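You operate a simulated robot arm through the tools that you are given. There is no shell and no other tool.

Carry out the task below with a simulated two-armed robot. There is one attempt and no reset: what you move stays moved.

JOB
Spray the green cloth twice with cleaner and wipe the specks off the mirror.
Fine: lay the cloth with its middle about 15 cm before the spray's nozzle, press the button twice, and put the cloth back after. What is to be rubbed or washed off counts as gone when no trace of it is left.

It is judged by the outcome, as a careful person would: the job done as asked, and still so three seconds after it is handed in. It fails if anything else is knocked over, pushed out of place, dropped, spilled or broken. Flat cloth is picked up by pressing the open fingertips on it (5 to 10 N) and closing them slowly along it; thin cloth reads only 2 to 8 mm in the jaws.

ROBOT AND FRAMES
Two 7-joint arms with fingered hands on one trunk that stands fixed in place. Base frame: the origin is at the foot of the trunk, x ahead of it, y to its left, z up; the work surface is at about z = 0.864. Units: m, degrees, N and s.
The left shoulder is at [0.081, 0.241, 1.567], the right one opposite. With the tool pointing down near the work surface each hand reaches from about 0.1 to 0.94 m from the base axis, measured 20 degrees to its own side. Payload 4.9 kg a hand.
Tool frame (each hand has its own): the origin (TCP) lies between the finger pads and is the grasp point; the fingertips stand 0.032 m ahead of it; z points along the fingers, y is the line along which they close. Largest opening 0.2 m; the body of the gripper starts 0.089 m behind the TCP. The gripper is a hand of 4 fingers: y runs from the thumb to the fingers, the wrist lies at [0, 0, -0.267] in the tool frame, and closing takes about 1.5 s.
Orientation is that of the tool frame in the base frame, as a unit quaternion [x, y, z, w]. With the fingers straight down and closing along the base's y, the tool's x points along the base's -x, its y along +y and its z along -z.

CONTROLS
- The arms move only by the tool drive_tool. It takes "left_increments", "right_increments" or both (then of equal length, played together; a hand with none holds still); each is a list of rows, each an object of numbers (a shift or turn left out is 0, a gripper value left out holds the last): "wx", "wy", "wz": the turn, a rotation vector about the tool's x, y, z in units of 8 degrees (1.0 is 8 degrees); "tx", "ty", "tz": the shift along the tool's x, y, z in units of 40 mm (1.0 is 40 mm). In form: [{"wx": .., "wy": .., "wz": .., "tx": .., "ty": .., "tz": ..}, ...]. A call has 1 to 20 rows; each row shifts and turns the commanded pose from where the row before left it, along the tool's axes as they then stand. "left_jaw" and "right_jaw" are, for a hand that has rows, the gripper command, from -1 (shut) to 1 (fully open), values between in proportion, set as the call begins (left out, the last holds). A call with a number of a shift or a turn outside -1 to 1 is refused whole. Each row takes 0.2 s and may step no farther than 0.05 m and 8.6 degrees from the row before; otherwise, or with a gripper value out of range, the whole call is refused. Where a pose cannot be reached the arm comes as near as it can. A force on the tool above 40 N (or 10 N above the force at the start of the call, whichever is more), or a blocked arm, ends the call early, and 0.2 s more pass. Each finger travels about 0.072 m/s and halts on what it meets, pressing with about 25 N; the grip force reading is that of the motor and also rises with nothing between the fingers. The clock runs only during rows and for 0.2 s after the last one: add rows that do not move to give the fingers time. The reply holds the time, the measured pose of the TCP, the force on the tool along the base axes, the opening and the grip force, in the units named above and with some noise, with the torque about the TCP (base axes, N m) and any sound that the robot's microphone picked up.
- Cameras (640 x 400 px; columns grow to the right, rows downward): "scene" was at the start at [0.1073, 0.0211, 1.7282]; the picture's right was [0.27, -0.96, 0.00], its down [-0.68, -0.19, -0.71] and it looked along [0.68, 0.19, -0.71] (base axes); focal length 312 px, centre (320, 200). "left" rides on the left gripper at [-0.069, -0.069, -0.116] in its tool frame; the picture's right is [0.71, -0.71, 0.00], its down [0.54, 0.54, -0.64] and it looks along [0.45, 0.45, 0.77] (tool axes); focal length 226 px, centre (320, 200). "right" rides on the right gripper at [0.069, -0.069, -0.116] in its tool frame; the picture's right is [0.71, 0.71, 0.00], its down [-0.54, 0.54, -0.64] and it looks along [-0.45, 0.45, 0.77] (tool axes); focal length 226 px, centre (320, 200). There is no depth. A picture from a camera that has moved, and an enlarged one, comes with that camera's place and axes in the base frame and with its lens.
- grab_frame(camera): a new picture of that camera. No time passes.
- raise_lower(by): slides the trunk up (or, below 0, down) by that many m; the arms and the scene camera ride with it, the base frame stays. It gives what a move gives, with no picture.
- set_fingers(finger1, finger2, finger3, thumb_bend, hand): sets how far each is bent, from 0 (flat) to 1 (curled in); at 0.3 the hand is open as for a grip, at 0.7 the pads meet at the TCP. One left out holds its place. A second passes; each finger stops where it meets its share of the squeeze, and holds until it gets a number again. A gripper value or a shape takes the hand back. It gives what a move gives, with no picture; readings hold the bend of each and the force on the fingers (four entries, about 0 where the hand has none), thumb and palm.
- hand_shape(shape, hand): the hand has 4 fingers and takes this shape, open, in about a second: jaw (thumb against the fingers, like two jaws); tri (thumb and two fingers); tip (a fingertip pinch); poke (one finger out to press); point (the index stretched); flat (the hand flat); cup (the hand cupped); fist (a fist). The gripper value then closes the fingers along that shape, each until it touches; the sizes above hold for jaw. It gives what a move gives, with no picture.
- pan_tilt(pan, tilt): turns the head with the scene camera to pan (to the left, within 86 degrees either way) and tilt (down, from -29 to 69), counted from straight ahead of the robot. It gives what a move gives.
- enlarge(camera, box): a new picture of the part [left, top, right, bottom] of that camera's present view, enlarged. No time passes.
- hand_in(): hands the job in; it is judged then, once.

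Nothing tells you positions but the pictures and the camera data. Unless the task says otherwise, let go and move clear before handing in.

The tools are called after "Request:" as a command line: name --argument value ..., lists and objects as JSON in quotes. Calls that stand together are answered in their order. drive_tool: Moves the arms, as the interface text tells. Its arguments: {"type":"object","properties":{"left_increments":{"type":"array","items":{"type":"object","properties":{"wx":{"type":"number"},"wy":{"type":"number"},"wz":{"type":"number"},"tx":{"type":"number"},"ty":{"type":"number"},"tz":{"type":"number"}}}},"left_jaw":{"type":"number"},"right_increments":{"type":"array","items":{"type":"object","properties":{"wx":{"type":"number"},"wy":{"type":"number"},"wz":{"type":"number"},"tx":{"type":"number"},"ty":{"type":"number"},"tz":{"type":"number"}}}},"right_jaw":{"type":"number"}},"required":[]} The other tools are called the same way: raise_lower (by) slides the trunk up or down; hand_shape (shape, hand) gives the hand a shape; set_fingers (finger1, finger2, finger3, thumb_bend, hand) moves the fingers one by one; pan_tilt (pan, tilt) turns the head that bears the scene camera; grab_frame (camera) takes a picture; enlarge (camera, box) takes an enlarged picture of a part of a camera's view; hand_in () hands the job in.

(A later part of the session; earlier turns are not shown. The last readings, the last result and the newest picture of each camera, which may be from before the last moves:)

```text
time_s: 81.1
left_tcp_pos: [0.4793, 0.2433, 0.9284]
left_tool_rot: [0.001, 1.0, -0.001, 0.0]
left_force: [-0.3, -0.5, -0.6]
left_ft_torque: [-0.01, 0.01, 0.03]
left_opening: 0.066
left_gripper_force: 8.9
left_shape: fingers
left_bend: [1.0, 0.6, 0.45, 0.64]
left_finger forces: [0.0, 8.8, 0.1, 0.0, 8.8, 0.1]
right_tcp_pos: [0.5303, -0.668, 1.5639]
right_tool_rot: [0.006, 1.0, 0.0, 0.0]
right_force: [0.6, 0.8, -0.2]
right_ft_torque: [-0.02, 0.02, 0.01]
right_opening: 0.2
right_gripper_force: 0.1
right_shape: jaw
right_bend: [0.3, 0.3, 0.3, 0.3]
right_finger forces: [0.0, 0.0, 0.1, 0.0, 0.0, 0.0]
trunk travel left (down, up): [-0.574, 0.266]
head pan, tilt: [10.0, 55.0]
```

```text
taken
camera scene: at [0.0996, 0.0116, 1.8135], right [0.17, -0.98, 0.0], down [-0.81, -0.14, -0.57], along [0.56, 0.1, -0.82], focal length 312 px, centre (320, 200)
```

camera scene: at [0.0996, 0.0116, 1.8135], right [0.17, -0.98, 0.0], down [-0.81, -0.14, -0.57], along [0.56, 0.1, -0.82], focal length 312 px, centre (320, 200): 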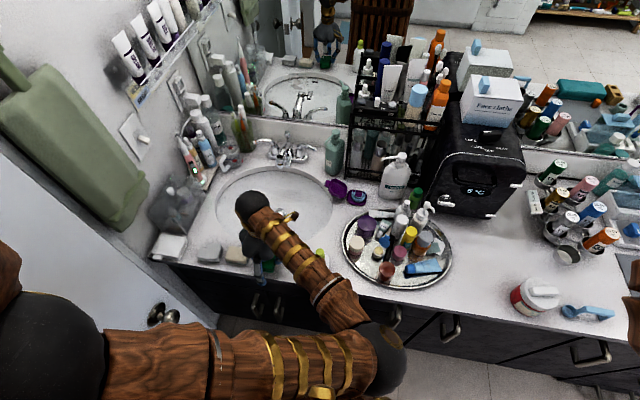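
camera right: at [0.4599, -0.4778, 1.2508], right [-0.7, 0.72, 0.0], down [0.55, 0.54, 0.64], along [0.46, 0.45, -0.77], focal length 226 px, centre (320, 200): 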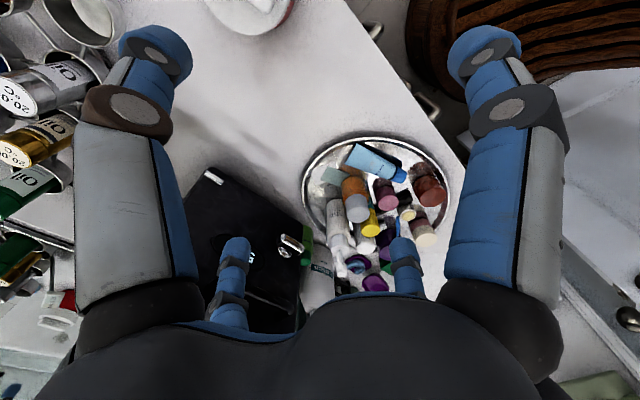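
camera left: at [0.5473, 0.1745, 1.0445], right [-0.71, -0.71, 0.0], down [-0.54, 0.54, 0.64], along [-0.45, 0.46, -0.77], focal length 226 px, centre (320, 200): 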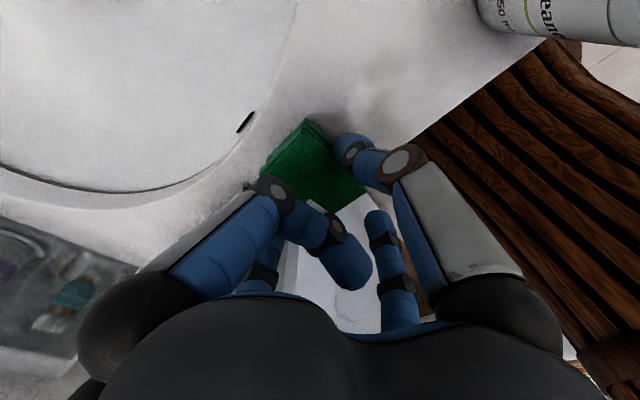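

The cloth is fully over the counter strip with the bottle's nozzle side facing it. I'll lower the last 1.4 cm and release.

Request:
drive_tool --left_increments '[{"tz": 0.35}, {}]'

Request:
set_fingers --hand "left" --thumb_bend 0.57 --finger2 0.57

Request:
grab_frame --camera "left"

```text
time_s: 81.7
left_tcp_pos: [0.4774, 0.2408, 0.9133]
left_tool_rot: [0.001, 1.0, 0.0, 0.0]
left_force: [0.0, 0.1, 2.1]
left_ft_torque: [0.11, 0.01, -0.02]
left_opening: 0.0662
left_gripper_force: 9.2
left_shape: fingers
left_bend: [1.0, 0.6, 0.45, 0.64]
left_finger forces: [0.0, 9.0, 0.1, 0.0, 9.3, 0.1]
right_tcp_pos: [0.5295, -0.669, 1.564]
right_tool_rot: [0.006, 1.0, -0.001, 0.0]
right_force: [0.2, 0.3, -0.1]
right_ft_torque: [0.0, 0.01, -0.01]
right_opening: 0.1998
right_gripper_force: 0.0
right_shape: jaw
right_bend: [0.3, 0.3, 0.3, 0.3]
right_finger forces: [0.1, 0.1, 0.0, 0.0, 0.1, 0.0]
trunk travel left (down, up): [-0.574, 0.266]
head pan, tilt: [10.0, 55.0]
```

```text
time_s: 82.7
left_tcp_pos: [0.478, 0.2412, 0.9136]
left_tool_rot: [0.0, 1.0, 0.0, 0.001]
left_force: [-0.3, -0.1, -0.5]
left_ft_torque: [0.02, 0.0, 0.03]
left_opening: 0.0758
left_gripper_force: 0.1
left_shape: fingers
left_bend: [1.0, 0.56, 0.45, 0.56]
left_finger forces: [0.1, 0.0, 0.0, 0.0, 0.1, 0.0]
right_tcp_pos: [0.5298, -0.6683, 1.5641]
right_tool_rot: [0.007, 1.0, 0.0, 0.0]
right_force: [0.3, -0.9, 0.4]
right_ft_torque: [-0.01, 0.04, 0.03]
right_opening: 0.2
right_gripper_force: 0.1
right_shape: jaw
right_bend: [0.3, 0.3, 0.3, 0.3]
right_finger forces: [0.0, 0.0, 0.1, 0.0, 0.1, 0.0]
trunk travel left (down, up): [-0.574, 0.266]
head pan, tilt: [10.0, 55.0]
```

```text
taken
camera left: at [0.5464, 0.1732, 1.0301], right [-0.71, -0.71, 0.0], down [-0.54, 0.54, 0.64], along [-0.45, 0.46, -0.77], focal length 226 px, centre (320, 200)
```

left: 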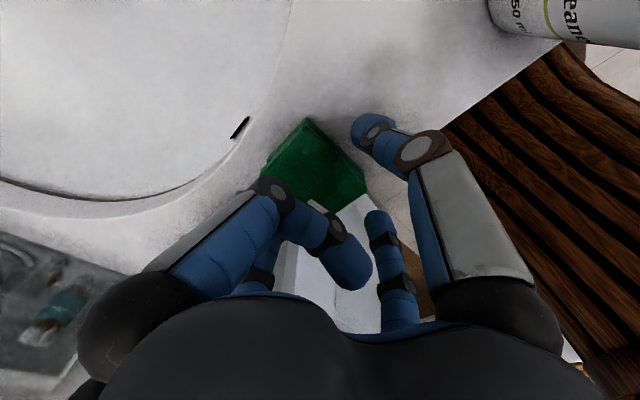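

The cloth is laid down. I'll rise straight up and check the cloth against the bottle.

Request:
drive_tool --left_increments '[{"tz": -0.6}, {"tz": -1}, {"tz": -1}, {"tz": -1}, {"tz": -1}, {"tz": -1}, {"tz": -1}]'

Request:
hand_shape --hand "left" --shape "poke"

Request:
grab_frame --camera "left"

Request:
grab_frame --camera "scene"

```text
time_s: 84.3
left_tcp_pos: [0.4764, 0.243, 1.1773]
left_tool_rot: [0.001, 1.0, 0.0, 0.001]
left_force: [0.2, -0.2, 0.1]
left_ft_torque: [0.03, -0.01, -0.03]
left_opening: 0.0757
left_gripper_force: 0.1
left_shape: fingers
left_bend: [1.0, 0.56, 0.45, 0.56]
left_finger forces: [0.0, 0.0, 0.1, 0.0, 0.0, 0.0]
right_tcp_pos: [0.5302, -0.6674, 1.5632]
right_tool_rot: [0.006, 1.0, 0.001, 0.0]
right_force: [-0.4, 0.6, 0.5]
right_ft_torque: [0.03, -0.01, 0.02]
right_opening: 0.2
right_gripper_force: 0.1
right_shape: jaw
right_bend: [0.3, 0.3, 0.3, 0.3]
right_finger forces: [0.0, 0.0, 0.0, 0.0, 0.0, 0.0]
trunk travel left (down, up): [-0.574, 0.266]
head pan, tilt: [10.0, 55.0]
```

```text
time_s: 85.2
left_tcp_pos: [0.4768, 0.241, 1.1769]
left_tool_rot: [0.001, 1.0, 0.001, 0.001]
left_force: [0.4, -0.3, 0.2]
left_ft_torque: [0.01, 0.04, -0.01]
left_opening: 0.0
left_gripper_force: 0.0
left_shape: poke
left_bend: [1.0, 1.0, 1.0, 0.81]
left_finger forces: [0.1, 0.0, 0.0, 0.0, 0.0, 0.0]
right_tcp_pos: [0.5298, -0.6683, 1.5639]
right_tool_rot: [0.007, 1.0, 0.0, -0.001]
right_force: [-0.8, -0.4, 0.6]
right_ft_torque: [0.0, -0.02, 0.01]
right_opening: 0.1999
right_gripper_force: 0.0
right_shape: jaw
right_bend: [0.3, 0.3, 0.3, 0.3]
right_finger forces: [0.0, 0.0, 0.0, 0.1, 0.1, 0.0]
trunk travel left (down, up): [-0.574, 0.266]
head pan, tilt: [10.0, 55.0]
```

```text
taken
camera left: at [0.545, 0.174, 1.2938], right [-0.71, -0.71, 0.0], down [-0.54, 0.54, 0.64], along [-0.45, 0.46, -0.77], focal length 226 px, centre (320, 200)
```

left: 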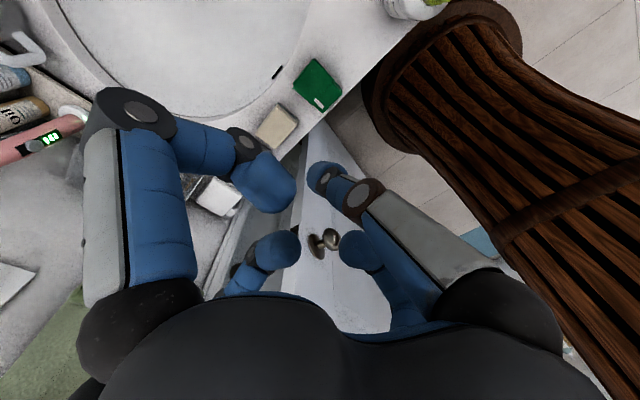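

```text
taken
camera scene: at [0.0999, 0.0112, 1.8135], right [0.17, -0.98, 0.0], down [-0.81, -0.14, -0.57], along [0.56, 0.1, -0.82], focal length 312 px, centre (320, 200)
```

scene: 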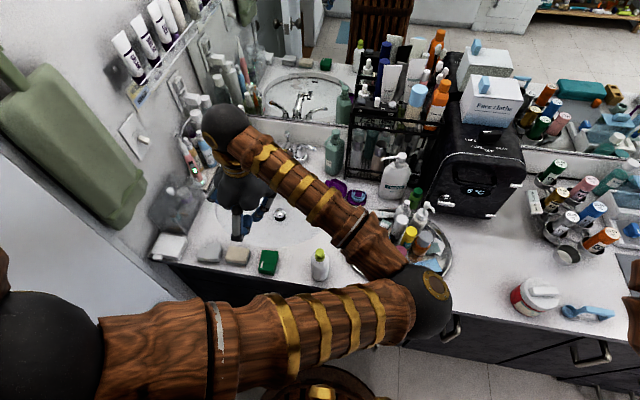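

The cloth lies at about (0.48, 0.245), in line with the spray at (0.48, 0.079). The "poke" shape looks awkward, so I'll use the jaw closed to a point as the pressing tip and move over the button.

Request:
hand_shape --hand "left" --shape "jaw"

Request:
drive_tool --left_increments '[{"ty": -1}, {"ty": -1}, {"ty": -1}, {"ty": -0.85}, {}, {}, {}, {}, {}]' --left_jaw -1

Request:
grab_frame --camera "left"

Request:
enlarge --camera "left" --box '[220, 80, 420, 260]'

Request:
grab_frame --camera "scene"

```text
time_s: 86.1
left_tcp_pos: [0.4749, 0.2428, 1.1771]
left_tool_rot: [0.001, 1.0, 0.0, 0.0]
left_force: [0.7, 0.2, 0.2]
left_ft_torque: [0.02, 0.01, 0.02]
left_opening: 0.2004
left_gripper_force: 0.0
left_shape: jaw
left_bend: [0.3, 0.3, 0.3, 0.3]
left_finger forces: [0.0, 0.1, 0.0, 0.0, 0.0, 0.0]
right_tcp_pos: [0.5296, -0.6679, 1.5641]
right_tool_rot: [0.007, 1.0, 0.0, -0.001]
right_force: [-0.1, -0.4, 0.2]
right_ft_torque: [0.01, 0.02, 0.0]
right_opening: 0.1999
right_gripper_force: 0.0
right_shape: jaw
right_bend: [0.3, 0.3, 0.3, 0.3]
right_finger forces: [0.0, 0.0, 0.0, 0.0, 0.0, 0.1]
trunk travel left (down, up): [-0.574, 0.266]
head pan, tilt: [10.0, 55.0]
```

```text
time_s: 88.1
left_tcp_pos: [0.4775, 0.0876, 1.174]
left_tool_rot: [0.001, 1.0, -0.001, 0.001]
left_force: [-0.5, 0.5, -0.8]
left_ft_torque: [0.0, -0.02, 0.0]
left_opening: 0.0
left_gripper_force: 25.0
left_shape: jaw
left_bend: [0.7, 0.7, 0.7, 0.7]
left_finger forces: [0.0, 0.0, 0.0, 0.0, 0.1, 0.0]
right_tcp_pos: [0.5293, -0.6686, 1.5644]
right_tool_rot: [0.007, 1.0, 0.0, -0.001]
right_force: [0.6, 0.1, -0.3]
right_ft_torque: [0.03, -0.03, 0.01]
right_opening: 0.1999
right_gripper_force: 0.2
right_shape: jaw
right_bend: [0.3, 0.3, 0.3, 0.3]
right_finger forces: [0.0, 0.0, 0.1, 0.1, 0.1, 0.0]
trunk travel left (down, up): [-0.574, 0.266]
head pan, tilt: [10.0, 55.0]
```

```text
taken
camera left: at [0.5463, 0.0189, 1.2914], right [-0.71, -0.71, 0.0], down [-0.54, 0.54, 0.64], along [-0.45, 0.46, -0.77], focal length 226 px, centre (320, 200)
```

left: 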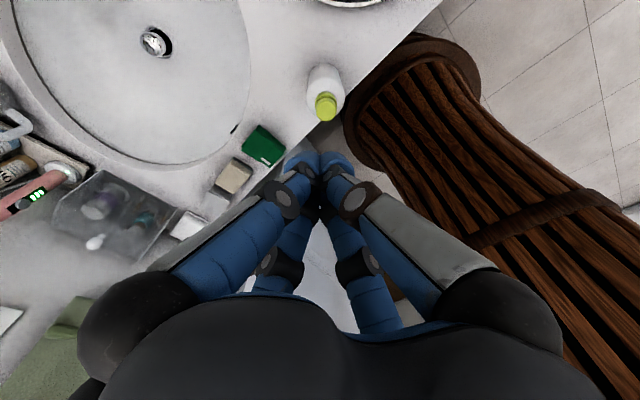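

```text
2.22 times, centred on (320, 170) of left
camera zoom: at [0.5463, 0.0189, 1.2914], right [-0.71, -0.71, 0.0], down [-0.54, 0.54, 0.64], along [-0.45, 0.46, -0.77], focal length 502 px, centre (320, 267)
```

zoom: 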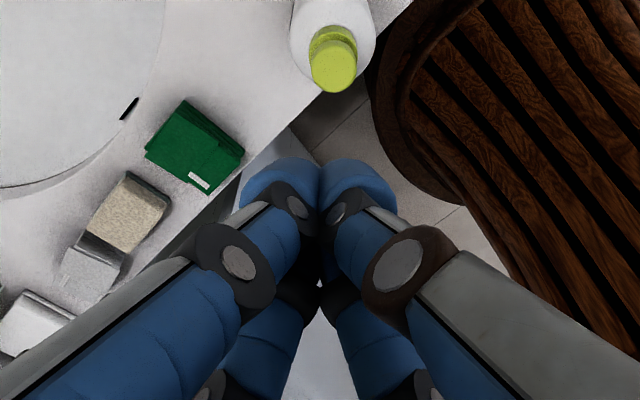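

```text
taken
camera scene: at [0.1, 0.0115, 1.8135], right [0.17, -0.98, 0.0], down [-0.81, -0.14, -0.57], along [0.56, 0.1, -0.82], focal length 312 px, centre (320, 200)
```

scene: 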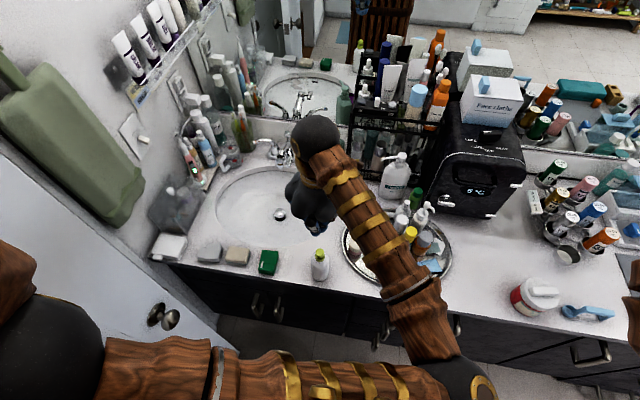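

The button top is at about (0.477, 0.079, 1.01). I'll centre over it and go down to just above.

Request:
drive_tool --left_increments '[{"ty": -0.2, "tz": 0.5}, {"tz": 1}, {"tz": 0.9}, {}]'

Request:
grab_frame --camera "left"

Request:
enlarge --camera "left" --box '[270, 100, 370, 200]'

Request:
enlarge --camera "scene" --box '[270, 200, 370, 300]'

```text
time_s: 89.1
left_tcp_pos: [0.4772, 0.0787, 1.0798]
left_tool_rot: [0.0, 1.0, 0.001, 0.001]
left_force: [0.6, 0.6, -0.7]
left_ft_torque: [0.03, -0.02, -0.01]
left_opening: 0.0002
left_gripper_force: 25.2
left_shape: jaw
left_bend: [0.7, 0.7, 0.7, 0.7]
left_finger forces: [0.1, 0.0, 0.0, 0.0, 0.1, 0.0]
right_tcp_pos: [0.5288, -0.6695, 1.5628]
right_tool_rot: [0.006, 1.0, 0.0, 0.0]
right_force: [-0.8, -0.3, 0.1]
right_ft_torque: [0.0, 0.04, -0.02]
right_opening: 0.2002
right_gripper_force: 0.0
right_shape: jaw
right_bend: [0.3, 0.3, 0.3, 0.3]
right_finger forces: [0.0, 0.0, 0.0, 0.1, 0.0, 0.0]
trunk travel left (down, up): [-0.574, 0.266]
head pan, tilt: [10.0, 55.0]
```

```text
taken
camera left: at [0.546, 0.0096, 1.1969], right [-0.71, -0.71, 0.0], down [-0.54, 0.54, 0.64], along [-0.45, 0.46, -0.77], focal length 226 px, centre (320, 200)
```

left: 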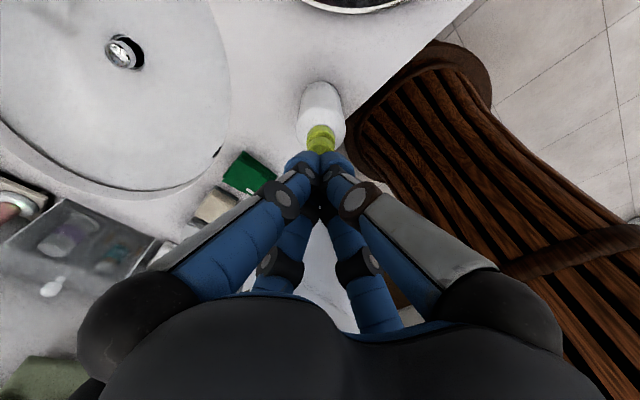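

```text
4.00 times, centred on (320, 150) of left
camera zoom: at [0.546, 0.0096, 1.1969], right [-0.71, -0.71, 0.0], down [-0.54, 0.54, 0.64], along [-0.45, 0.46, -0.77], focal length 904 px, centre (320, 400)
```

zoom: 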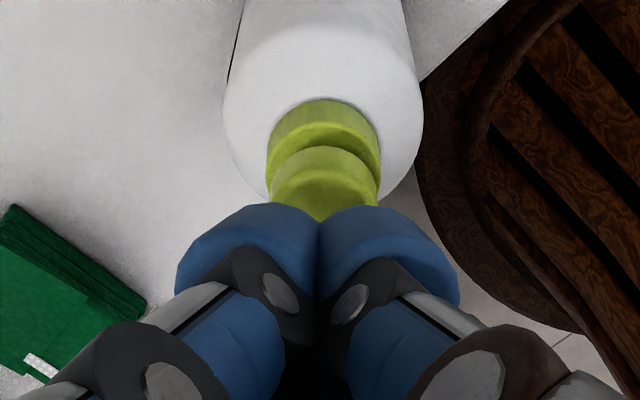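

```text
4.00 times, centred on (320, 250) of scene
camera zoom: at [0.0997, 0.0108, 1.8135], right [0.17, -0.98, 0.0], down [-0.81, -0.14, -0.57], along [0.56, 0.1, -0.82], focal length 1249 px, centre (320, 0)
```

zoom: 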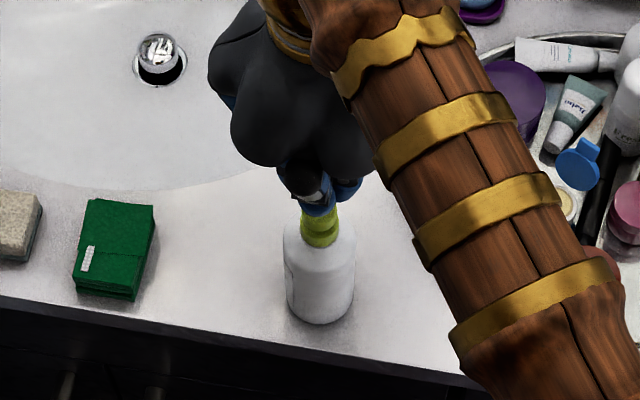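

The closed fingertips are right over the button. I'll lower slowly to find contact.

Request:
drive_tool --left_increments '[{"tz": 0.15}, {"tz": 0.15}, {"tz": 0.15}, {"tz": 0.1}, {}]'

Request:
enlarge --camera "left" --box '[270, 100, 370, 200]'

```text
time_s: 90.3
left_tcp_pos: [0.4779, 0.0796, 1.0579]
left_tool_rot: [0.001, 1.0, 0.001, 0.001]
left_force: [0.1, -0.3, -0.5]
left_ft_torque: [0.01, -0.01, -0.02]
left_opening: 0.0
left_gripper_force: 24.8
left_shape: jaw
left_bend: [0.7, 0.7, 0.7, 0.7]
left_finger forces: [0.0, 0.0, 0.0, 0.1, 0.1, 0.0]
right_tcp_pos: [0.5301, -0.669, 1.5641]
right_tool_rot: [0.006, 1.0, 0.0, -0.001]
right_force: [0.6, 0.3, 1.3]
right_ft_torque: [0.01, 0.02, 0.02]
right_opening: 0.1998
right_gripper_force: 0.1
right_shape: jaw
right_bend: [0.3, 0.3, 0.3, 0.3]
right_finger forces: [0.1, 0.0, 0.0, 0.0, 0.0, 0.0]
trunk travel left (down, up): [-0.574, 0.266]
head pan, tilt: [10.0, 55.0]
```

```text
4.00 times, centred on (320, 150) of left
camera zoom: at [0.5456, 0.0114, 1.1749], right [-0.71, -0.71, 0.0], down [-0.54, 0.54, 0.64], along [-0.45, 0.46, -0.77], focal length 904 px, centre (320, 400)
```

zoom: 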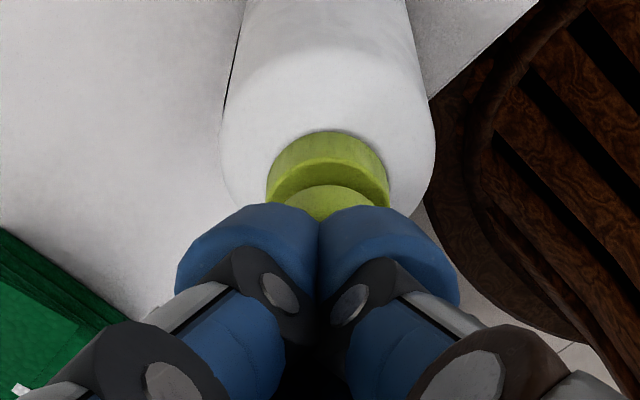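

No contact yet; I'll continue in 4 mm steps.

Request:
drive_tool --left_increments '[{"tz": 0.1}, {"tz": 0.1}, {"tz": 0.1}, {}]'

Request:
enlarge --camera "left" --box '[270, 100, 370, 200]'

```text
time_s: 91.3
left_tcp_pos: [0.4758, 0.0793, 1.0472]
left_tool_rot: [0.001, 1.0, -0.001, 0.001]
left_force: [0.5, 2.4, 12.1]
left_ft_torque: [0.04, 0.15, 0.02]
left_opening: 0.0
left_gripper_force: 24.8
left_shape: jaw
left_bend: [0.7, 0.7, 0.7, 0.7]
left_finger forces: [0.0, 0.0, 0.1, 0.0, 0.1, 0.0]
right_tcp_pos: [0.5287, -0.667, 1.5647]
right_tool_rot: [0.007, 1.0, 0.002, 0.0]
right_force: [0.0, -0.2, 0.2]
right_ft_torque: [-0.02, -0.01, -0.01]
right_opening: 0.1997
right_gripper_force: 0.1
right_shape: jaw
right_bend: [0.3, 0.3, 0.3, 0.3]
right_finger forces: [0.1, 0.0, 0.0, 0.0, 0.0, 0.0]
trunk travel left (down, up): [-0.574, 0.266]
head pan, tilt: [10.0, 55.0]
heard: click
```

```text
4.00 times, centred on (320, 150) of left
camera zoom: at [0.5448, 0.011, 1.1632], right [-0.71, -0.71, 0.0], down [-0.54, 0.54, 0.64], along [-0.45, 0.46, -0.77], focal length 904 px, centre (320, 400)
```

zoom: 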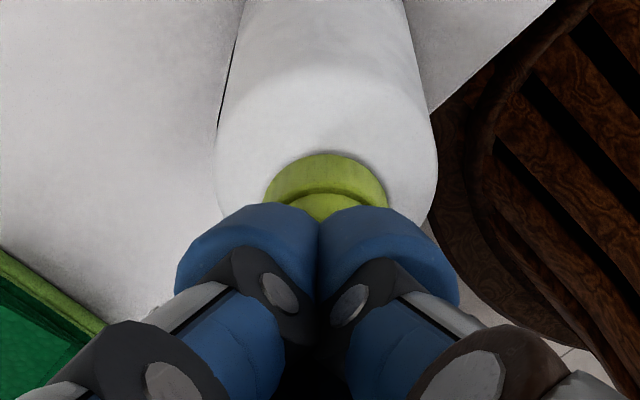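

A click was heard, so the first press took. I'll release upward and press a second time in the same way.

Request:
drive_tool --left_increments '[{"tz": -0.2}, {"tz": -0.2}, {}]'

Request:
enlarge --camera "scene" --box '[220, 200, 370, 300]'

Request:
enlarge --camera "left" --box '[200, 80, 380, 200]'

```text
time_s: 92.1
left_tcp_pos: [0.4768, 0.0791, 1.0626]
left_tool_rot: [0.001, 1.0, 0.0, 0.0]
left_force: [0.3, -0.2, 0.2]
left_ft_torque: [0.02, 0.01, 0.0]
left_opening: 0.0
left_gripper_force: 25.3
left_shape: jaw
left_bend: [0.7, 0.7, 0.7, 0.7]
left_finger forces: [0.0, 0.0, 0.0, 0.1, 0.0, 0.0]
right_tcp_pos: [0.5301, -0.6681, 1.5639]
right_tool_rot: [0.006, 1.0, 0.0, 0.0]
right_force: [0.9, -0.1, -0.4]
right_ft_torque: [0.02, -0.02, -0.01]
right_opening: 0.2
right_gripper_force: 0.1
right_shape: jaw
right_bend: [0.3, 0.3, 0.3, 0.3]
right_finger forces: [0.0, 0.0, 0.1, 0.0, 0.0, 0.1]
trunk travel left (down, up): [-0.574, 0.266]
head pan, tilt: [10.0, 55.0]
```

```text
4.00 times, centred on (295, 250) of scene
camera zoom: at [0.0996, 0.0113, 1.8135], right [0.17, -0.98, 0.0], down [-0.81, -0.14, -0.57], along [0.56, 0.1, -0.82], focal length 1249 px, centre (420, 0)
```

zoom: 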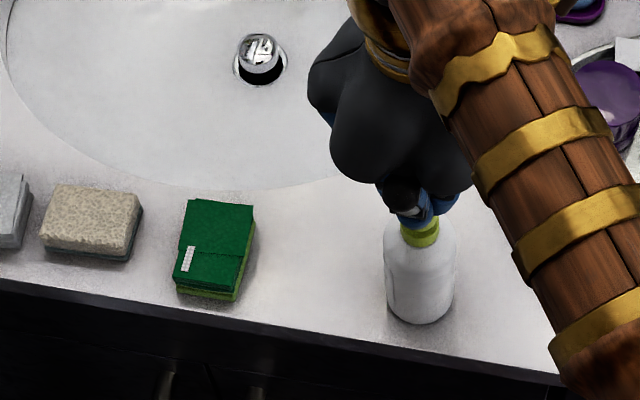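

```text
3.33 times, centred on (290, 140) of left
camera zoom: at [0.5445, 0.0112, 1.1792], right [-0.71, -0.71, 0.0], down [-0.54, 0.54, 0.64], along [-0.45, 0.46, -0.77], focal length 754 px, centre (420, 400)
```

zoom: 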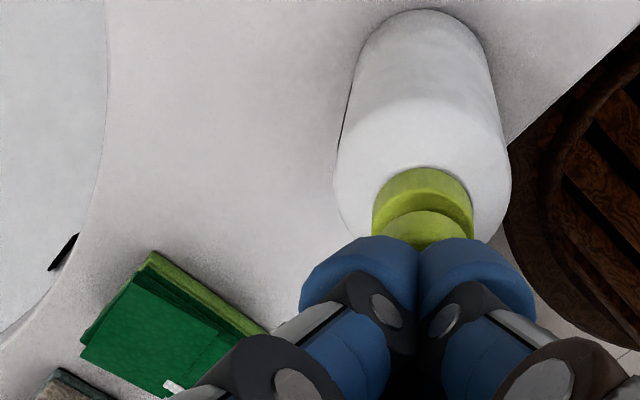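

The cloth's side toward the nozzle has taken on cleaner. Now the second press.

Request:
drive_tool --left_increments '[{"tz": 0.15}, {"tz": 0.1}, {"tz": 0.1}, {"tz": 0.05}, {}]'

Request:
enlarge --camera "scene" --box '[220, 200, 370, 300]'

```text
time_s: 93.3
left_tcp_pos: [0.4765, 0.079, 1.0474]
left_tool_rot: [0.0, 1.0, 0.0, 0.001]
left_force: [-1.2, -0.7, 3.9]
left_ft_torque: [0.02, 0.04, 0.0]
left_opening: 0.0
left_gripper_force: 24.7
left_shape: jaw
left_bend: [0.7, 0.7, 0.7, 0.7]
left_finger forces: [0.1, 0.0, 0.1, 0.0, 0.0, 0.0]
right_tcp_pos: [0.5291, -0.6684, 1.5649]
right_tool_rot: [0.007, 1.0, 0.0, 0.0]
right_force: [-0.4, 0.2, 0.2]
right_ft_torque: [-0.01, 0.01, 0.01]
right_opening: 0.1999
right_gripper_force: 0.1
right_shape: jaw
right_bend: [0.3, 0.3, 0.3, 0.3]
right_finger forces: [0.0, 0.1, 0.0, 0.1, 0.0, 0.0]
trunk travel left (down, up): [-0.574, 0.266]
head pan, tilt: [10.0, 55.0]
heard: click
```

```text
4.00 times, centred on (295, 250) of scene
camera zoom: at [0.0992, 0.0112, 1.8136], right [0.17, -0.98, 0.0], down [-0.81, -0.14, -0.57], along [0.56, 0.1, -0.82], focal length 1249 px, centre (420, 0)
```

zoom: 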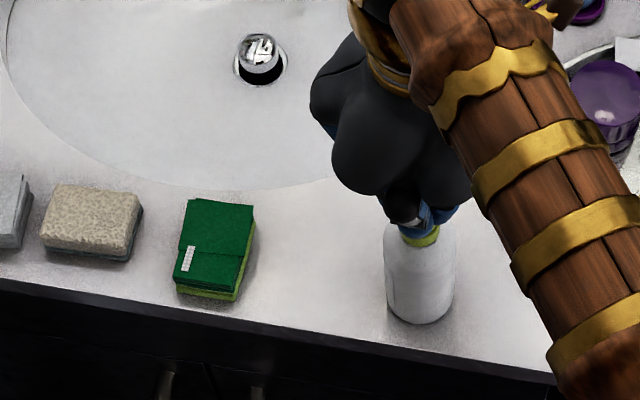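

The second click sounded and the cloth is sprayed twice. I'll rise away from the bottle, check everything, and zoom in on the specks from this height.

Request:
drive_tool --left_increments '[{"tz": -0.3}, {"tz": -1}, {"tz": -1}, {"tz": -1}, {"ty": 1}, {"ty": 1}, {"ty": 1}, {"ty": 1}]'

Request:
grab_frame --camera "scene"

Request:
enlarge --camera "scene" --box '[250, 60, 370, 160]'

Request:
grab_frame --camera "left"

```text
time_s: 95.1
left_tcp_pos: [0.4796, 0.2381, 1.1758]
left_tool_rot: [0.002, 1.0, 0.0, 0.0]
left_force: [0.7, -0.1, -0.2]
left_ft_torque: [-0.04, 0.02, -0.01]
left_opening: 0.0
left_gripper_force: 25.2
left_shape: jaw
left_bend: [0.7, 0.7, 0.7, 0.7]
left_finger forces: [0.0, 0.0, 0.0, 0.1, 0.0, 0.1]
right_tcp_pos: [0.5312, -0.6666, 1.5661]
right_tool_rot: [0.006, 1.0, -0.001, -0.001]
right_force: [-0.1, 0.7, 0.1]
right_ft_torque: [-0.02, 0.01, -0.02]
right_opening: 0.1997
right_gripper_force: 0.0
right_shape: jaw
right_bend: [0.3, 0.3, 0.3, 0.3]
right_finger forces: [0.0, 0.0, 0.0, 0.0, 0.1, 0.1]
trunk travel left (down, up): [-0.574, 0.266]
head pan, tilt: [10.0, 55.0]
```

```text
taken
camera scene: at [0.1013, 0.0133, 1.8134], right [0.17, -0.98, 0.0], down [-0.81, -0.14, -0.57], along [0.56, 0.1, -0.82], focal length 312 px, centre (320, 200)
```

scene: 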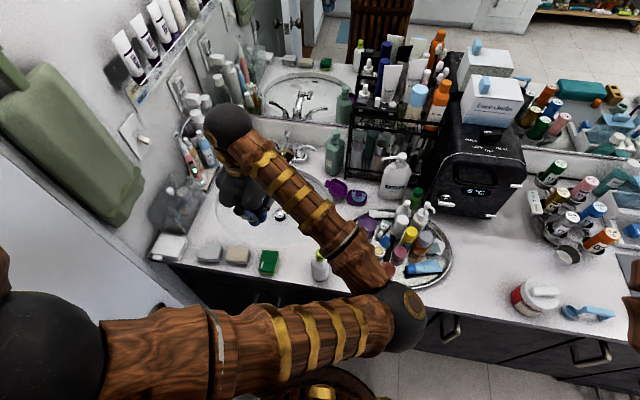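

```text
4.00 times, centred on (310, 110) of scene
camera zoom: at [0.1013, 0.0133, 1.8134], right [0.17, -0.98, 0.0], down [-0.81, -0.14, -0.57], along [0.56, 0.1, -0.82], focal length 1249 px, centre (360, 560)
```

zoom: 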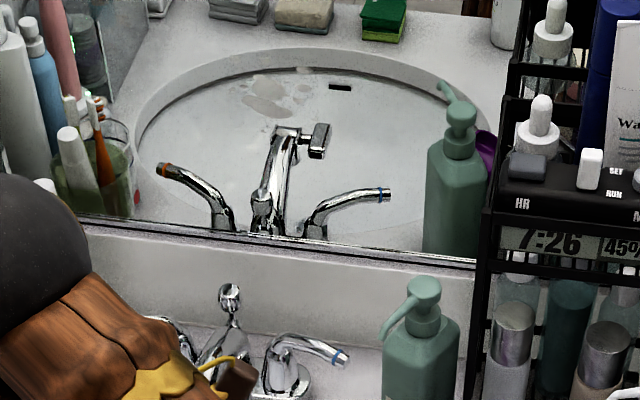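

```text
taken
camera left: at [0.5476, 0.1715, 1.2937], right [-0.71, -0.71, 0.0], down [-0.54, 0.54, 0.64], along [-0.45, 0.46, -0.77], focal length 226 px, centre (320, 200)
```

left: 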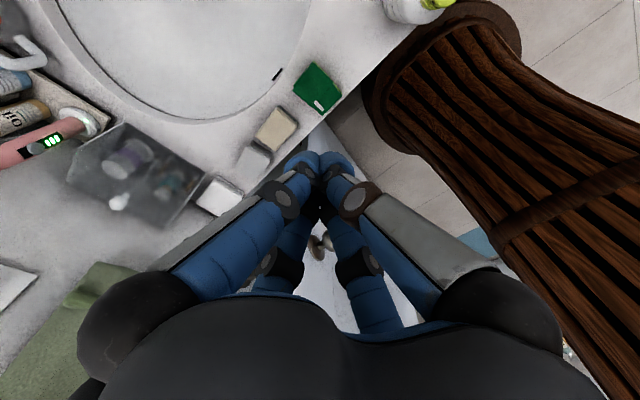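

Both are upright and in place; the specks span about y 0.22–0.31, z 1.08–1.16 on the mirror at x ≈ 1.07. Next I'll set the same finger pose as before and go down to pick the cloth up again.

Request:
hand_shape --hand "left" --shape "jaw"

Request:
set_fingers --hand "left" --finger1 1 --finger2 0.57 --finger3 0.45 --thumb_bend 0.57

Request:
drive_tool --left_increments '[{"ty": 0.08, "tz": 0.9}, {"tz": 1}, {"tz": 1}, {"tz": 1}, {"tz": 1}, {"tz": 1}, {}]'

Request:
grab_frame --camera "left"

Request:
enlarge --camera "left" --box '[220, 60, 420, 260]'

```text
time_s: 96.0
left_tcp_pos: [0.478, 0.238, 1.179]
left_tool_rot: [0.001, 1.0, 0.001, 0.001]
left_force: [0.2, -0.7, -0.2]
left_ft_torque: [0.01, 0.02, -0.01]
left_opening: 0.1997
left_gripper_force: 0.1
left_shape: jaw
left_bend: [0.3, 0.3, 0.3, 0.3]
left_finger forces: [0.1, 0.1, 0.0, 0.0, 0.1, 0.0]
right_tcp_pos: [0.5304, -0.6688, 1.5637]
right_tool_rot: [0.006, 1.0, 0.0, 0.001]
right_force: [-0.1, -0.5, -0.3]
right_ft_torque: [0.03, -0.01, 0.06]
right_opening: 0.2001
right_gripper_force: 0.0
right_shape: jaw
right_bend: [0.3, 0.3, 0.3, 0.3]
right_finger forces: [0.0, 0.0, 0.1, 0.1, 0.1, 0.1]
trunk travel left (down, up): [-0.574, 0.266]
head pan, tilt: [10.0, 55.0]
```

```text
time_s: 97.0
left_tcp_pos: [0.4772, 0.2381, 1.1771]
left_tool_rot: [0.001, 1.0, 0.0, 0.002]
left_force: [-0.1, 0.3, 0.0]
left_ft_torque: [-0.03, 0.0, 0.0]
left_opening: 0.0756
left_gripper_force: 0.1
left_shape: fingers
left_bend: [1.0, 0.56, 0.45, 0.56]
left_finger forces: [0.0, 0.0, 0.1, 0.0, 0.0, 0.0]
right_tcp_pos: [0.5304, -0.6683, 1.564]
right_tool_rot: [0.006, 1.0, -0.001, -0.001]
right_force: [0.2, -0.8, 1.0]
right_ft_torque: [0.02, 0.01, 0.0]
right_opening: 0.2
right_gripper_force: 0.1
right_shape: jaw
right_bend: [0.3, 0.3, 0.3, 0.3]
right_finger forces: [0.0, 0.1, 0.1, 0.0, 0.1, 0.0]
trunk travel left (down, up): [-0.574, 0.266]
head pan, tilt: [10.0, 55.0]
```

```text
time_s: 98.6
left_tcp_pos: [0.4752, 0.243, 0.9394]
left_tool_rot: [0.0, 1.0, 0.0, 0.001]
left_force: [-1.0, -0.4, -0.3]
left_ft_torque: [-0.04, 0.02, -0.01]
left_opening: 0.0759
left_gripper_force: 0.0
left_shape: fingers
left_bend: [1.0, 0.56, 0.45, 0.56]
left_finger forces: [0.1, 0.0, 0.0, 0.0, 0.0, 0.0]
right_tcp_pos: [0.5302, -0.6688, 1.5641]
right_tool_rot: [0.007, 1.0, 0.0, 0.0]
right_force: [0.6, 0.4, 0.6]
right_ft_torque: [-0.01, 0.0, 0.02]
right_opening: 0.1998
right_gripper_force: 0.0
right_shape: jaw
right_bend: [0.3, 0.3, 0.3, 0.3]
right_finger forces: [0.0, 0.1, 0.1, 0.0, 0.0, 0.0]
trunk travel left (down, up): [-0.574, 0.266]
head pan, tilt: [10.0, 55.0]
```

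```text
taken
camera left: at [0.5442, 0.1753, 1.0568], right [-0.71, -0.71, 0.0], down [-0.54, 0.54, 0.64], along [-0.45, 0.46, -0.77], focal length 226 px, centre (320, 200)
```

left: 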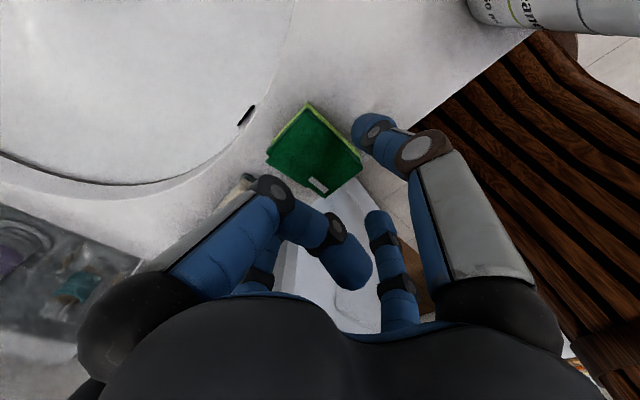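

```text
2.00 times, centred on (320, 160) of left
camera zoom: at [0.5442, 0.1753, 1.0568], right [-0.71, -0.71, 0.0], down [-0.54, 0.54, 0.64], along [-0.45, 0.46, -0.77], focal length 452 px, centre (320, 280)
```

zoom: 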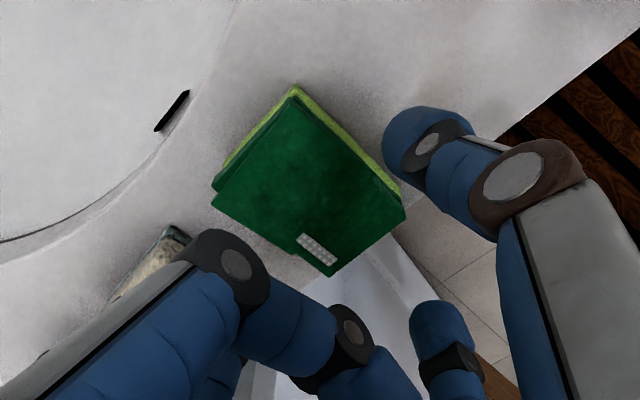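

The cloth's bottom layer shows lime all around — that wetted bottom is what I'll wipe with. I'll descend to about z 0.917 and grip its upper half.

Request:
drive_tool --left_increments '[{"tz": 0.55}, {}]'

Request:
set_fingers --hand "left" --thumb_bend 0.63 --finger2 0.63

Request:
set_fingers --hand "left" --thumb_bend 0.7 --finger2 0.7

Request:
drive_tool --left_increments '[{"tz": -0.5}, {"tz": -1}, {"tz": -1}, {"tz": -1}, {"tz": -1}, {"tz": -1}]'

Request:
grab_frame --camera "left"

Request:
enlarge --camera "scene" --box '[200, 150, 320, 270]'

```text
time_s: 99.2
left_tcp_pos: [0.4758, 0.2431, 0.9189]
left_tool_rot: [0.001, 1.0, -0.001, 0.0]
left_force: [0.5, -0.5, -0.8]
left_ft_torque: [0.0, 0.0, 0.0]
left_opening: 0.0758
left_gripper_force: 0.0
left_shape: fingers
left_bend: [1.0, 0.56, 0.45, 0.56]
left_finger forces: [0.0, 0.1, 0.0, 0.1, 0.0, 0.0]
right_tcp_pos: [0.5303, -0.6675, 1.5638]
right_tool_rot: [0.006, 1.0, 0.0, 0.0]
right_force: [0.7, -0.2, 0.7]
right_ft_torque: [0.02, 0.02, 0.0]
right_opening: 0.1997
right_gripper_force: 0.1
right_shape: jaw
right_bend: [0.3, 0.3, 0.3, 0.3]
right_finger forces: [0.0, 0.0, 0.0, 0.0, 0.1, 0.0]
trunk travel left (down, up): [-0.574, 0.266]
head pan, tilt: [10.0, 55.0]
```

```text
time_s: 100.2
left_tcp_pos: [0.4766, 0.2427, 0.9191]
left_tool_rot: [0.001, 1.0, 0.0, 0.002]
left_force: [0.0, 0.1, 0.3]
left_ft_torque: [-0.02, -0.01, -0.01]
left_opening: 0.0684
left_gripper_force: 3.8
left_shape: fingers
left_bend: [1.0, 0.6, 0.45, 0.61]
left_finger forces: [0.0, 3.6, 0.0, 0.0, 3.7, 0.1]
right_tcp_pos: [0.5302, -0.6695, 1.5646]
right_tool_rot: [0.006, 1.0, 0.0, -0.001]
right_force: [0.3, 0.1, 0.4]
right_ft_torque: [0.01, -0.02, -0.03]
right_opening: 0.2001
right_gripper_force: 0.0
right_shape: jaw
right_bend: [0.3, 0.3, 0.3, 0.3]
right_finger forces: [0.1, 0.0, 0.1, 0.0, 0.0, 0.0]
trunk travel left (down, up): [-0.574, 0.266]
head pan, tilt: [10.0, 55.0]
```

```text
time_s: 101.2
left_tcp_pos: [0.476, 0.2421, 0.9202]
left_tool_rot: [0.0, 1.0, 0.001, 0.001]
left_force: [0.0, -2.2, 5.6]
left_ft_torque: [-0.01, -0.04, 0.02]
left_opening: 0.0647
left_gripper_force: 11.3
left_shape: fingers
left_bend: [1.0, 0.59, 0.45, 0.65]
left_finger forces: [0.0, 9.5, 0.0, 0.0, 12.6, 0.0]
right_tcp_pos: [0.5305, -0.6688, 1.5627]
right_tool_rot: [0.006, 1.0, 0.0, -0.001]
right_force: [-0.2, 0.1, 0.3]
right_ft_torque: [-0.03, 0.0, 0.01]
right_opening: 0.2
right_gripper_force: 0.1
right_shape: jaw
right_bend: [0.3, 0.3, 0.3, 0.3]
right_finger forces: [0.0, 0.0, 0.0, 0.0, 0.0, 0.0]
trunk travel left (down, up): [-0.574, 0.266]
head pan, tilt: [10.0, 55.0]
```

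```text
time_s: 102.6
left_tcp_pos: [0.4765, 0.2426, 1.1386]
left_tool_rot: [0.0, 1.0, 0.001, 0.001]
left_force: [0.0, 0.3, -0.4]
left_ft_torque: [0.01, 0.01, 0.01]
left_opening: 0.0637
left_gripper_force: 9.7
left_shape: fingers
left_bend: [1.0, 0.58, 0.45, 0.66]
left_finger forces: [0.0, 10.0, 0.0, 0.1, 10.2, 0.0]
right_tcp_pos: [0.53, -0.6678, 1.5652]
right_tool_rot: [0.006, 1.0, 0.0, -0.002]
right_force: [0.7, 0.8, -0.4]
right_ft_torque: [-0.02, 0.0, 0.0]
right_opening: 0.2
right_gripper_force: 0.0
right_shape: jaw
right_bend: [0.3, 0.3, 0.3, 0.3]
right_finger forces: [0.0, 0.1, 0.0, 0.0, 0.1, 0.1]
trunk travel left (down, up): [-0.574, 0.266]
head pan, tilt: [10.0, 55.0]
```

```text
taken
camera left: at [0.5446, 0.1749, 1.2548], right [-0.71, -0.71, 0.0], down [-0.54, 0.54, 0.64], along [-0.45, 0.46, -0.77], focal length 226 px, centre (320, 200)
```

left: 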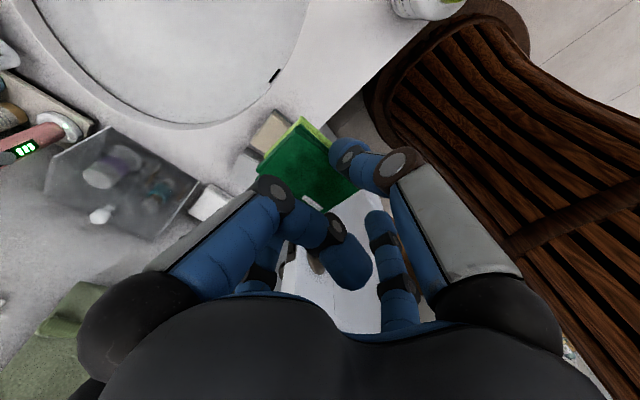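

```text
3.33 times, centred on (260, 210) of scene
camera zoom: at [0.0999, 0.011, 1.8134], right [0.17, -0.98, 0.0], down [-0.81, -0.14, -0.57], along [0.56, 0.1, -0.82], focal length 1041 px, centre (520, 167)
```

zoom: 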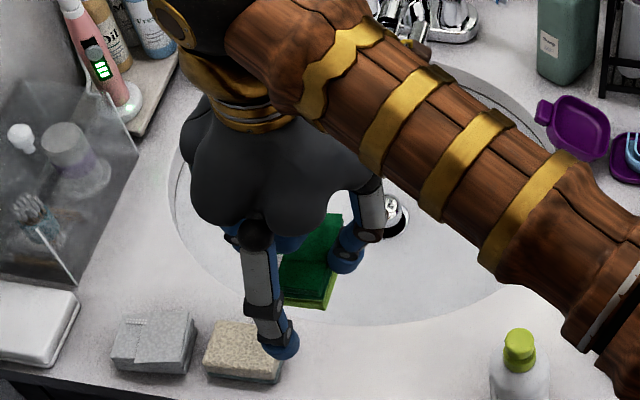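

The cloth is firmly held with its wet bottom sticking out past the fingertips. I'll carry it over the basin to about (0.80, 0.265, 1.20) and begin pitching the hand forward to face the mirror.

Request:
drive_tool --left_increments '[{"tx": -0.9, "ty": 0.062, "tz": -0.17}, {"tx": -0.9, "ty": 0.062, "tz": -0.17}, {"tx": -0.9, "ty": 0.062, "tz": -0.17}, {"tx": -0.9, "ty": 0.062, "tz": -0.17}, {"tx": -0.9, "ty": 0.062, "tz": -0.17}, {"tx": -0.9, "ty": 0.062, "tz": -0.17}, {"tx": -0.9, "ty": 0.062, "tz": -0.17}, {"tx": -0.9, "ty": 0.062, "tz": -0.17}, {"tx": -0.9, "ty": 0.062, "tz": -0.17}]'

Request:
drive_tool --left_increments '[{"wy": -1}, {"wy": -1}, {"wy": -1}, {"wy": -1}]'

Request:
grab_frame --camera "scene"

Request:
grab_frame --camera "left"

```text
time_s: 104.6
left_tcp_pos: [0.8037, 0.2652, 1.201]
left_tool_rot: [0.001, 1.0, 0.0, 0.0]
left_force: [1.0, -0.1, 0.3]
left_ft_torque: [0.0, 0.01, -0.04]
left_opening: 0.0635
left_gripper_force: 9.7
left_shape: fingers
left_bend: [1.0, 0.58, 0.45, 0.66]
left_finger forces: [0.1, 10.2, 0.1, 0.0, 10.0, 0.1]
right_tcp_pos: [0.5317, -0.6669, 1.5641]
right_tool_rot: [0.006, 1.0, -0.001, -0.001]
right_force: [0.5, -0.3, 0.0]
right_ft_torque: [-0.01, 0.03, 0.01]
right_opening: 0.1998
right_gripper_force: 0.0
right_shape: jaw
right_bend: [0.3, 0.3, 0.3, 0.3]
right_finger forces: [0.0, 0.0, 0.0, 0.1, 0.1, 0.1]
trunk travel left (down, up): [-0.574, 0.266]
head pan, tilt: [10.0, 55.0]
```

```text
time_s: 105.6
left_tcp_pos: [0.8001, 0.2639, 1.2042]
left_tool_rot: [0.001, 0.96, 0.0, 0.278]
left_force: [-0.6, 0.3, -0.7]
left_ft_torque: [0.0, 0.03, 0.03]
left_opening: 0.0638
left_gripper_force: 10.3
left_shape: fingers
left_bend: [1.0, 0.58, 0.45, 0.66]
left_finger forces: [0.0, 10.0, 0.1, 0.0, 10.1, 0.0]
right_tcp_pos: [0.5296, -0.6678, 1.5651]
right_tool_rot: [0.006, 1.0, 0.001, 0.0]
right_force: [-0.5, 0.4, -0.5]
right_ft_torque: [0.0, -0.03, 0.03]
right_opening: 0.1997
right_gripper_force: 0.1
right_shape: jaw
right_bend: [0.3, 0.3, 0.3, 0.3]
right_finger forces: [0.1, 0.0, 0.0, 0.1, 0.1, 0.0]
trunk travel left (down, up): [-0.574, 0.266]
head pan, tilt: [10.0, 55.0]
```

```text
taken
camera scene: at [0.0984, 0.0114, 1.8137], right [0.17, -0.98, 0.0], down [-0.81, -0.14, -0.57], along [0.57, 0.1, -0.82], focal length 312 px, centre (320, 200)
```

scene: 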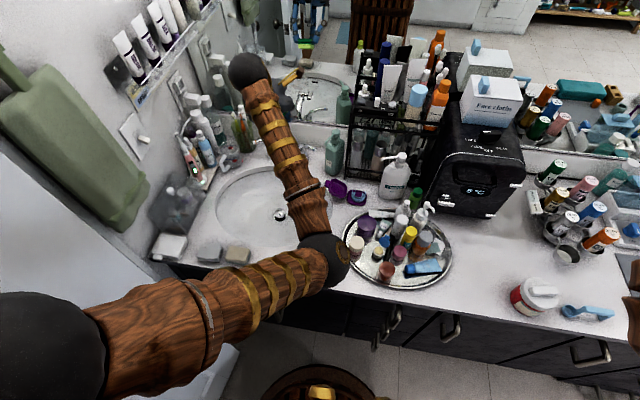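

```text
taken
camera left: at [0.7964, 0.1957, 1.3385], right [-0.6, -0.71, -0.38], down [-0.8, 0.54, 0.25], along [0.03, 0.46, -0.89], focal length 226 px, centre (320, 200)
```

left: 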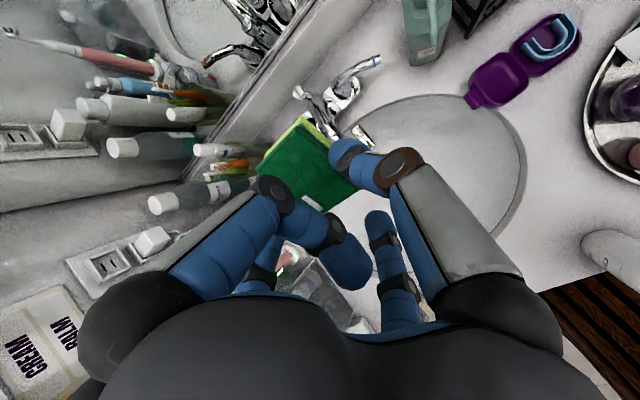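

The hand pitches well and the arm is clear. I'll continue to horizontal.

Request:
drive_tool --left_increments '[{"wy": -1}, {"wy": -1}, {"wy": -1}, {"wy": -1}]'

Request:
drive_tool --left_increments '[{"wy": -1}, {"wy": -1}, {"wy": -1}, {"wy": -0.25}]'

Request:
grab_frame --camera "scene"

Request:
grab_frame --camera "left"

```text
time_s: 106.6
left_tcp_pos: [0.8017, 0.264, 1.202]
left_tool_rot: [0.002, 0.847, -0.001, 0.532]
left_force: [-1.6, -0.3, 0.1]
left_ft_torque: [0.01, 0.05, -0.02]
left_opening: 0.0637
left_gripper_force: 9.7
left_shape: fingers
left_bend: [1.0, 0.58, 0.45, 0.66]
left_finger forces: [0.0, 10.2, 0.0, 0.1, 10.1, 0.0]
right_tcp_pos: [0.5291, -0.6675, 1.5643]
right_tool_rot: [0.007, 1.0, 0.0, 0.001]
right_force: [-0.3, 0.7, 0.1]
right_ft_torque: [-0.02, 0.0, 0.02]
right_opening: 0.2
right_gripper_force: 0.1
right_shape: jaw
right_bend: [0.3, 0.3, 0.3, 0.3]
right_finger forces: [0.0, 0.1, 0.0, 0.1, 0.0, 0.1]
trunk travel left (down, up): [-0.574, 0.266]
head pan, tilt: [10.0, 55.0]
```

```text
time_s: 107.6
left_tcp_pos: [0.7999, 0.2639, 1.2014]
left_tool_rot: [0.001, 0.706, -0.001, 0.708]
left_force: [-0.1, 0.6, -1.1]
left_ft_torque: [0.01, 0.02, -0.01]
left_opening: 0.0636
left_gripper_force: 10.0
left_shape: fingers
left_bend: [1.0, 0.58, 0.45, 0.66]
left_finger forces: [0.0, 10.1, 0.0, 0.0, 10.1, 0.1]
right_tcp_pos: [0.5307, -0.6686, 1.5627]
right_tool_rot: [0.006, 1.0, 0.0, -0.001]
right_force: [-0.2, 0.1, 0.5]
right_ft_torque: [-0.03, 0.02, -0.04]
right_opening: 0.1999
right_gripper_force: 0.0
right_shape: jaw
right_bend: [0.3, 0.3, 0.3, 0.3]
right_finger forces: [0.0, 0.1, 0.1, 0.1, 0.1, 0.0]
trunk travel left (down, up): [-0.574, 0.266]
head pan, tilt: [10.0, 55.0]
```

```text
taken
camera scene: at [0.1004, 0.0106, 1.8135], right [0.17, -0.98, 0.0], down [-0.81, -0.14, -0.57], along [0.56, 0.1, -0.82], focal length 312 px, centre (320, 200)
```

scene: 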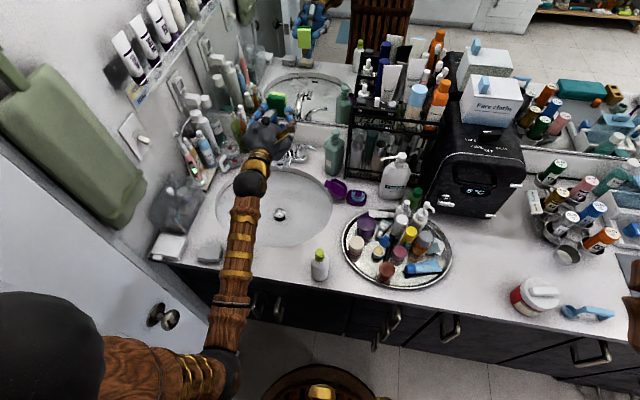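

```text
taken
camera left: at [0.6847, 0.1956, 1.2708], right [0.0, -0.71, -0.71], down [-0.64, 0.54, -0.54], along [0.77, 0.45, -0.45], focal length 226 px, centre (320, 200)
```

left: 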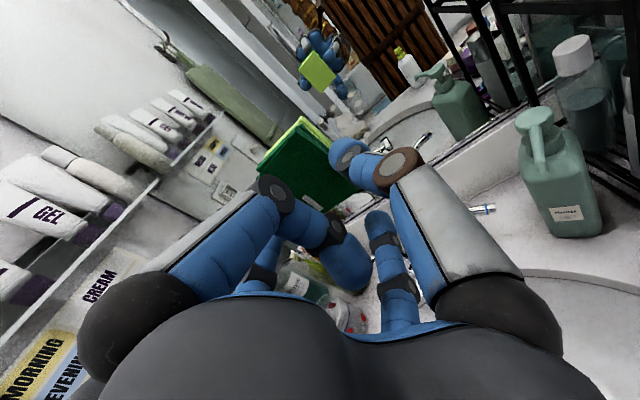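

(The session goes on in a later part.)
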